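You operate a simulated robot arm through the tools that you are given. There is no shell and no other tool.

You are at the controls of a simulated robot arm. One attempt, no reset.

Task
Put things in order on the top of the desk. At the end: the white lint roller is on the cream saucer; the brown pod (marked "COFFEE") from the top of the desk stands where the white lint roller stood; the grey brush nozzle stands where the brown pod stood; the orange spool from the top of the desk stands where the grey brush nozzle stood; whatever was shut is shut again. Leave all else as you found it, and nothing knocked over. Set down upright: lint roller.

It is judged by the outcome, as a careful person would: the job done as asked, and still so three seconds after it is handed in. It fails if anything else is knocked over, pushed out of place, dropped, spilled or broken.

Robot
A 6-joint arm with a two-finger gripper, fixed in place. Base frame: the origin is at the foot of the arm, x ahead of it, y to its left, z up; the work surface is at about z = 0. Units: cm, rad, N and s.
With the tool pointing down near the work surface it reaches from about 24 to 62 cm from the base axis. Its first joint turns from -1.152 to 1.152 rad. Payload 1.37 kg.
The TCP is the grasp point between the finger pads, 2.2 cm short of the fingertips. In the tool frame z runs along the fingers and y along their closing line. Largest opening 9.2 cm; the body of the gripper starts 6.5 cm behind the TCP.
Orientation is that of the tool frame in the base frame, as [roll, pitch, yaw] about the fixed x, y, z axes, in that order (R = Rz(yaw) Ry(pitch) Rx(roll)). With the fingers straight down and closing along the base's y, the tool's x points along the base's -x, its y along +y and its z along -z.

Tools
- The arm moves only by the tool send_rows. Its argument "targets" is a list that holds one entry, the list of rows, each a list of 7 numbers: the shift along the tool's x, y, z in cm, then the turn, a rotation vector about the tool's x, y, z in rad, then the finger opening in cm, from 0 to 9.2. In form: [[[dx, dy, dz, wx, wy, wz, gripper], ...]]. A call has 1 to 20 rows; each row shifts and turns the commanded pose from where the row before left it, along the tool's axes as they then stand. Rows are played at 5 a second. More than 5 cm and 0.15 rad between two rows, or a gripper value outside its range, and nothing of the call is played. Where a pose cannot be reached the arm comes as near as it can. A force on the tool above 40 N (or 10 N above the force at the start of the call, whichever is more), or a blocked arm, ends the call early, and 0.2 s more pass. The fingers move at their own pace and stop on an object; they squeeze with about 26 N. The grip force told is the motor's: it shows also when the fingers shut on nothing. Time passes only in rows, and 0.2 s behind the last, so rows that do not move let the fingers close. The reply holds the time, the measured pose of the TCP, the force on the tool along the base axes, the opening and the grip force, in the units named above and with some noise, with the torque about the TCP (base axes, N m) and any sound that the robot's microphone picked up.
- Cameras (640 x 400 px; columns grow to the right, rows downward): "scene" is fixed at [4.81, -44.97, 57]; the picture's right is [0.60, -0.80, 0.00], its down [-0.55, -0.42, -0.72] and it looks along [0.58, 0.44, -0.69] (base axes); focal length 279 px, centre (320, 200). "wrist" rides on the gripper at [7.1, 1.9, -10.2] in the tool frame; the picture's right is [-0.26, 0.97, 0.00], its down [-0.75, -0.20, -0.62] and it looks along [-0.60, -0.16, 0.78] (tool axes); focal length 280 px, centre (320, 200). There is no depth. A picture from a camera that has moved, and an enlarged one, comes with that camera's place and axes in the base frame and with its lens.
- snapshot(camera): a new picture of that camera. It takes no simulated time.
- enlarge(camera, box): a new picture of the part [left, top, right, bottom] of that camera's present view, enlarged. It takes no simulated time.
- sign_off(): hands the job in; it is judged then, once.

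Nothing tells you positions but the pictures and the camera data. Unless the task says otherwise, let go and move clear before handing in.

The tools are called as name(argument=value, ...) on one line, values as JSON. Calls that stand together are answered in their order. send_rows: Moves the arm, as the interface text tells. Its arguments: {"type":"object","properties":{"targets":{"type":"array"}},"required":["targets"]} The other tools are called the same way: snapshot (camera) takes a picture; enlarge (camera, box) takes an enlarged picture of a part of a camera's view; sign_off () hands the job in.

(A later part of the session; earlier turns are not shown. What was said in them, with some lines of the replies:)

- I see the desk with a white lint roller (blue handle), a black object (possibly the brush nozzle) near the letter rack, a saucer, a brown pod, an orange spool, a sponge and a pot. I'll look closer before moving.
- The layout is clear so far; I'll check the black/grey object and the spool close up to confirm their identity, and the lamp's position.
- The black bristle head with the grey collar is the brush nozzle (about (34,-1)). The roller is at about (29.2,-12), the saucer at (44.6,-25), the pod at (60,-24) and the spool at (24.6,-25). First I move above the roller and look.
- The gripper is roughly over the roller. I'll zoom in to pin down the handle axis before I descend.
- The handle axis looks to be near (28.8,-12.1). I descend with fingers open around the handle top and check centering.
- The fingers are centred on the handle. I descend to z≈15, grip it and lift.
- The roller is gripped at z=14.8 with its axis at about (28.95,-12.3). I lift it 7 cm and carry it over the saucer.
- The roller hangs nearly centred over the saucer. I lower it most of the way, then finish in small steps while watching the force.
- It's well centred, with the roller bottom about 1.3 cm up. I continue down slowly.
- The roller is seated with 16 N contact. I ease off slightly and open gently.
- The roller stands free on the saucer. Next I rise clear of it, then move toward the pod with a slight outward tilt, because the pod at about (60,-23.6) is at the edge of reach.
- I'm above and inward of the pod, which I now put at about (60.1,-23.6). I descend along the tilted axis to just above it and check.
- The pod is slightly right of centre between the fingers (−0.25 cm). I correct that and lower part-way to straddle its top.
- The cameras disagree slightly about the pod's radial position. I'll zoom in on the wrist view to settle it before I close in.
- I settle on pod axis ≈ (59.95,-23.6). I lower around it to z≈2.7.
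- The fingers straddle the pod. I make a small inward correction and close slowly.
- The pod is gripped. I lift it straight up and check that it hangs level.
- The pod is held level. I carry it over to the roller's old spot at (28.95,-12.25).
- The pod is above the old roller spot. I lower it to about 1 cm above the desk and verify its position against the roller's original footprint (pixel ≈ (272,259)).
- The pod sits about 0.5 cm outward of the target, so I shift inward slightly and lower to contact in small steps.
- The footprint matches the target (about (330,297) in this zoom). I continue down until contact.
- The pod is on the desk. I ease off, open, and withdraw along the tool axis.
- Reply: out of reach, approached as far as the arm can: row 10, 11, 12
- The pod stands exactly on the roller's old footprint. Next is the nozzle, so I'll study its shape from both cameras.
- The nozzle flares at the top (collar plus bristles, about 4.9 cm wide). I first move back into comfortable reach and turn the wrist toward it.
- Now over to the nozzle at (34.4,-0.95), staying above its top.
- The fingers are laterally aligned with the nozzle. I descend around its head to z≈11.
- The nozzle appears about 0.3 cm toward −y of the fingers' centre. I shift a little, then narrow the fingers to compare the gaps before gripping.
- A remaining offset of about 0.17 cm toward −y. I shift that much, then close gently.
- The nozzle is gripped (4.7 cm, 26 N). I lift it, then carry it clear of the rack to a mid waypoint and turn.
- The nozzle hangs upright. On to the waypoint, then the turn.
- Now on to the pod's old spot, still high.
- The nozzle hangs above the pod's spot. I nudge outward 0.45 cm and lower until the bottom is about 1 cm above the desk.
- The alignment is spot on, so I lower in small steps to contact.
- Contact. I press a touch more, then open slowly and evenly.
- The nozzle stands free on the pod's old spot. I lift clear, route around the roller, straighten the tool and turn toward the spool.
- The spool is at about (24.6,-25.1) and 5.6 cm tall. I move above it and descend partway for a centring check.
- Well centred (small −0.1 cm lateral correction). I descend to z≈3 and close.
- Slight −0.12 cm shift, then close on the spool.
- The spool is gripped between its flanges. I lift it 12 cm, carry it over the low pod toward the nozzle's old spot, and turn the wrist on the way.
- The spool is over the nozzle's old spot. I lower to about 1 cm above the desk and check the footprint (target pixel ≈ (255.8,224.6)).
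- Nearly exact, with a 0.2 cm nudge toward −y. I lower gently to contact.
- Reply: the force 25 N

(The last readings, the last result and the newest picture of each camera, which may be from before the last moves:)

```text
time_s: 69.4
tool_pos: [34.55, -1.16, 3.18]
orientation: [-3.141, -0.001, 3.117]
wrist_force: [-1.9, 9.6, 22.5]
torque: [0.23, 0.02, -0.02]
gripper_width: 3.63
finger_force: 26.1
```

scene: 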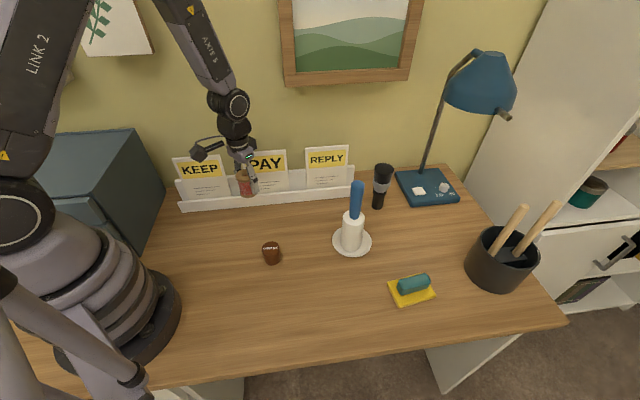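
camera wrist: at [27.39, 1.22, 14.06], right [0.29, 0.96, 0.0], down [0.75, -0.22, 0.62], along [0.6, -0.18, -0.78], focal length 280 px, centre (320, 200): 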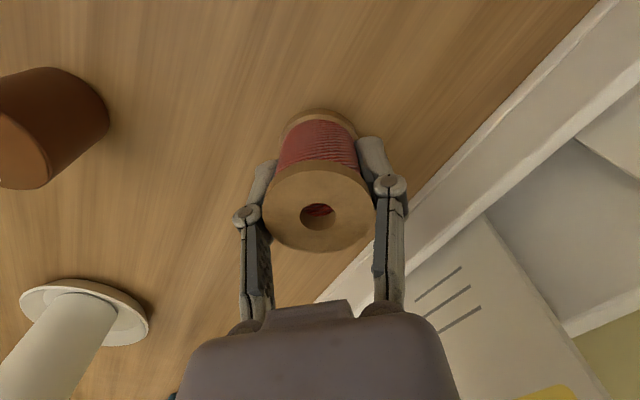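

Contact is made. I ease off, open, and rise straight up.

send_rows(targets=[[[0, 0, -0.06, 0, 0, 0, 2.8], [0, 0, 0, 0, 0, 0, 3.8], [0, 0, 0, 0, 0, 0, 4.3], [0, 0, 0, 0, 0, 0, 5], [0, 0, 0, 0, 0, 0, 6], [0, 0, 0, 0, 0, 0, 7], [0, 0, 0, 0, 0, 0, 7], [0, 0, -1.5, 0, 0, 0, 7], [0, 0, -3, 0, 0, 0, 7], [0, 0, -4, 0, 0, 0, 7], [0, 0, -4.5, 0, 0, 0, 7], [0, 0, -4.5, 0, 0, 0, 7], [0, 0, -4.5, 0, 0, 0, 7], [0, 0, -4.5, 0, 0, 0, 7], [0, 0, -4, 0, 0, 0, 7], [0, 0, 0, 0, 0, 0, 9]]])

snapshot(camera="scene")

enlarge(camera="scene", box=[220, 160, 420, 320])

snapshot(camera="wrist")

```text
time_s: 72.8
tool_pos: [34.24, -0.85, 33.71]
orientation: [-3.141, 0.001, 3.115]
wrist_force: [-0.2, 0.4, 0.7]
torque: [0.0, 0.0, -0.02]
gripper_width: 9.01
finger_force: 0.0
```

```text
taken
```

scene: 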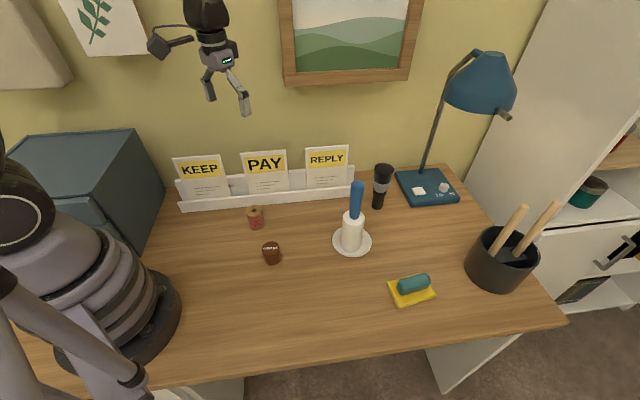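

```text
2.50 times, centred on (320, 240) of scene
camera zoom: at [4.81, -44.97, 57.0], right [0.6, -0.8, 0.0], down [-0.55, -0.42, -0.72], along [0.58, 0.44, -0.69], focal length 698 px, centre (320, 100)
```

zoom: 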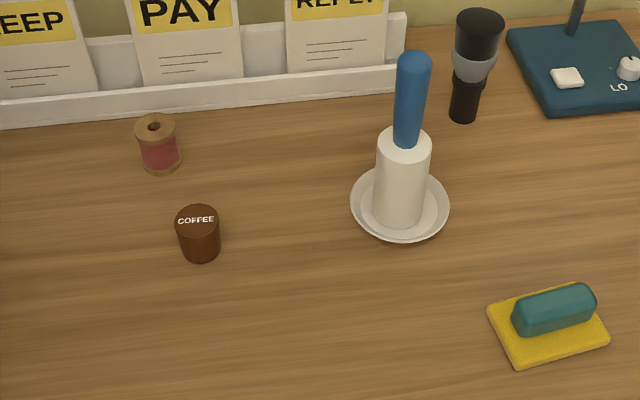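

```text
taken
camera wrist: at [27.19, 1.28, 43.89], right [0.29, 0.96, 0.0], down [0.75, -0.22, 0.62], along [0.6, -0.18, -0.78], focal length 280 px, centre (320, 200)
```

wrist: 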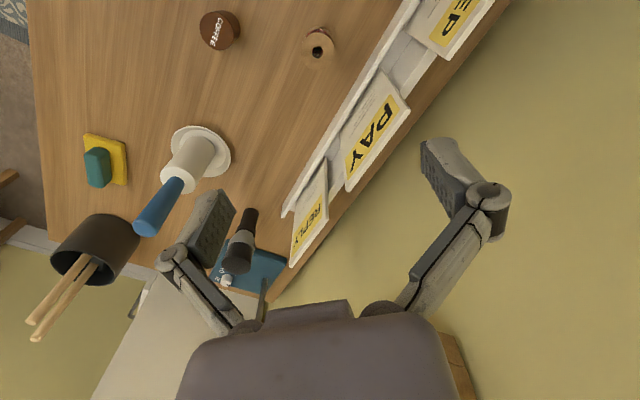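

All four items stand where asked: the roller is upright on the saucer, the pod on the roller's spot, the nozzle on the pod's spot and the spool on the nozzle's spot. Nothing else has moved, I opened nothing, and the arm is clear. I'm handing in.

sign_off()

```text
The job is handed in.
```

I moved all four items to their places and handed the job in. In the last pictures everything was standing and the arm was clear.

- **Lint roller:** upright on the cream saucer, close to its centre.
- **Brown pod:** where the roller stood. Its footprint matches the roller's original one in the scene view.
- **Grey brush nozzle:** where the pod stood, within about 0.2 cm.
- **Spool:** where the nozzle stood, also within about 0.2 cm. Its thread looks red rather than orange, but it was the only spool on the desk.

I opened nothing, so there was nothing to shut again. Nothing was knocked over, and the rack, sponge, pot and lamp look as they were at the start.
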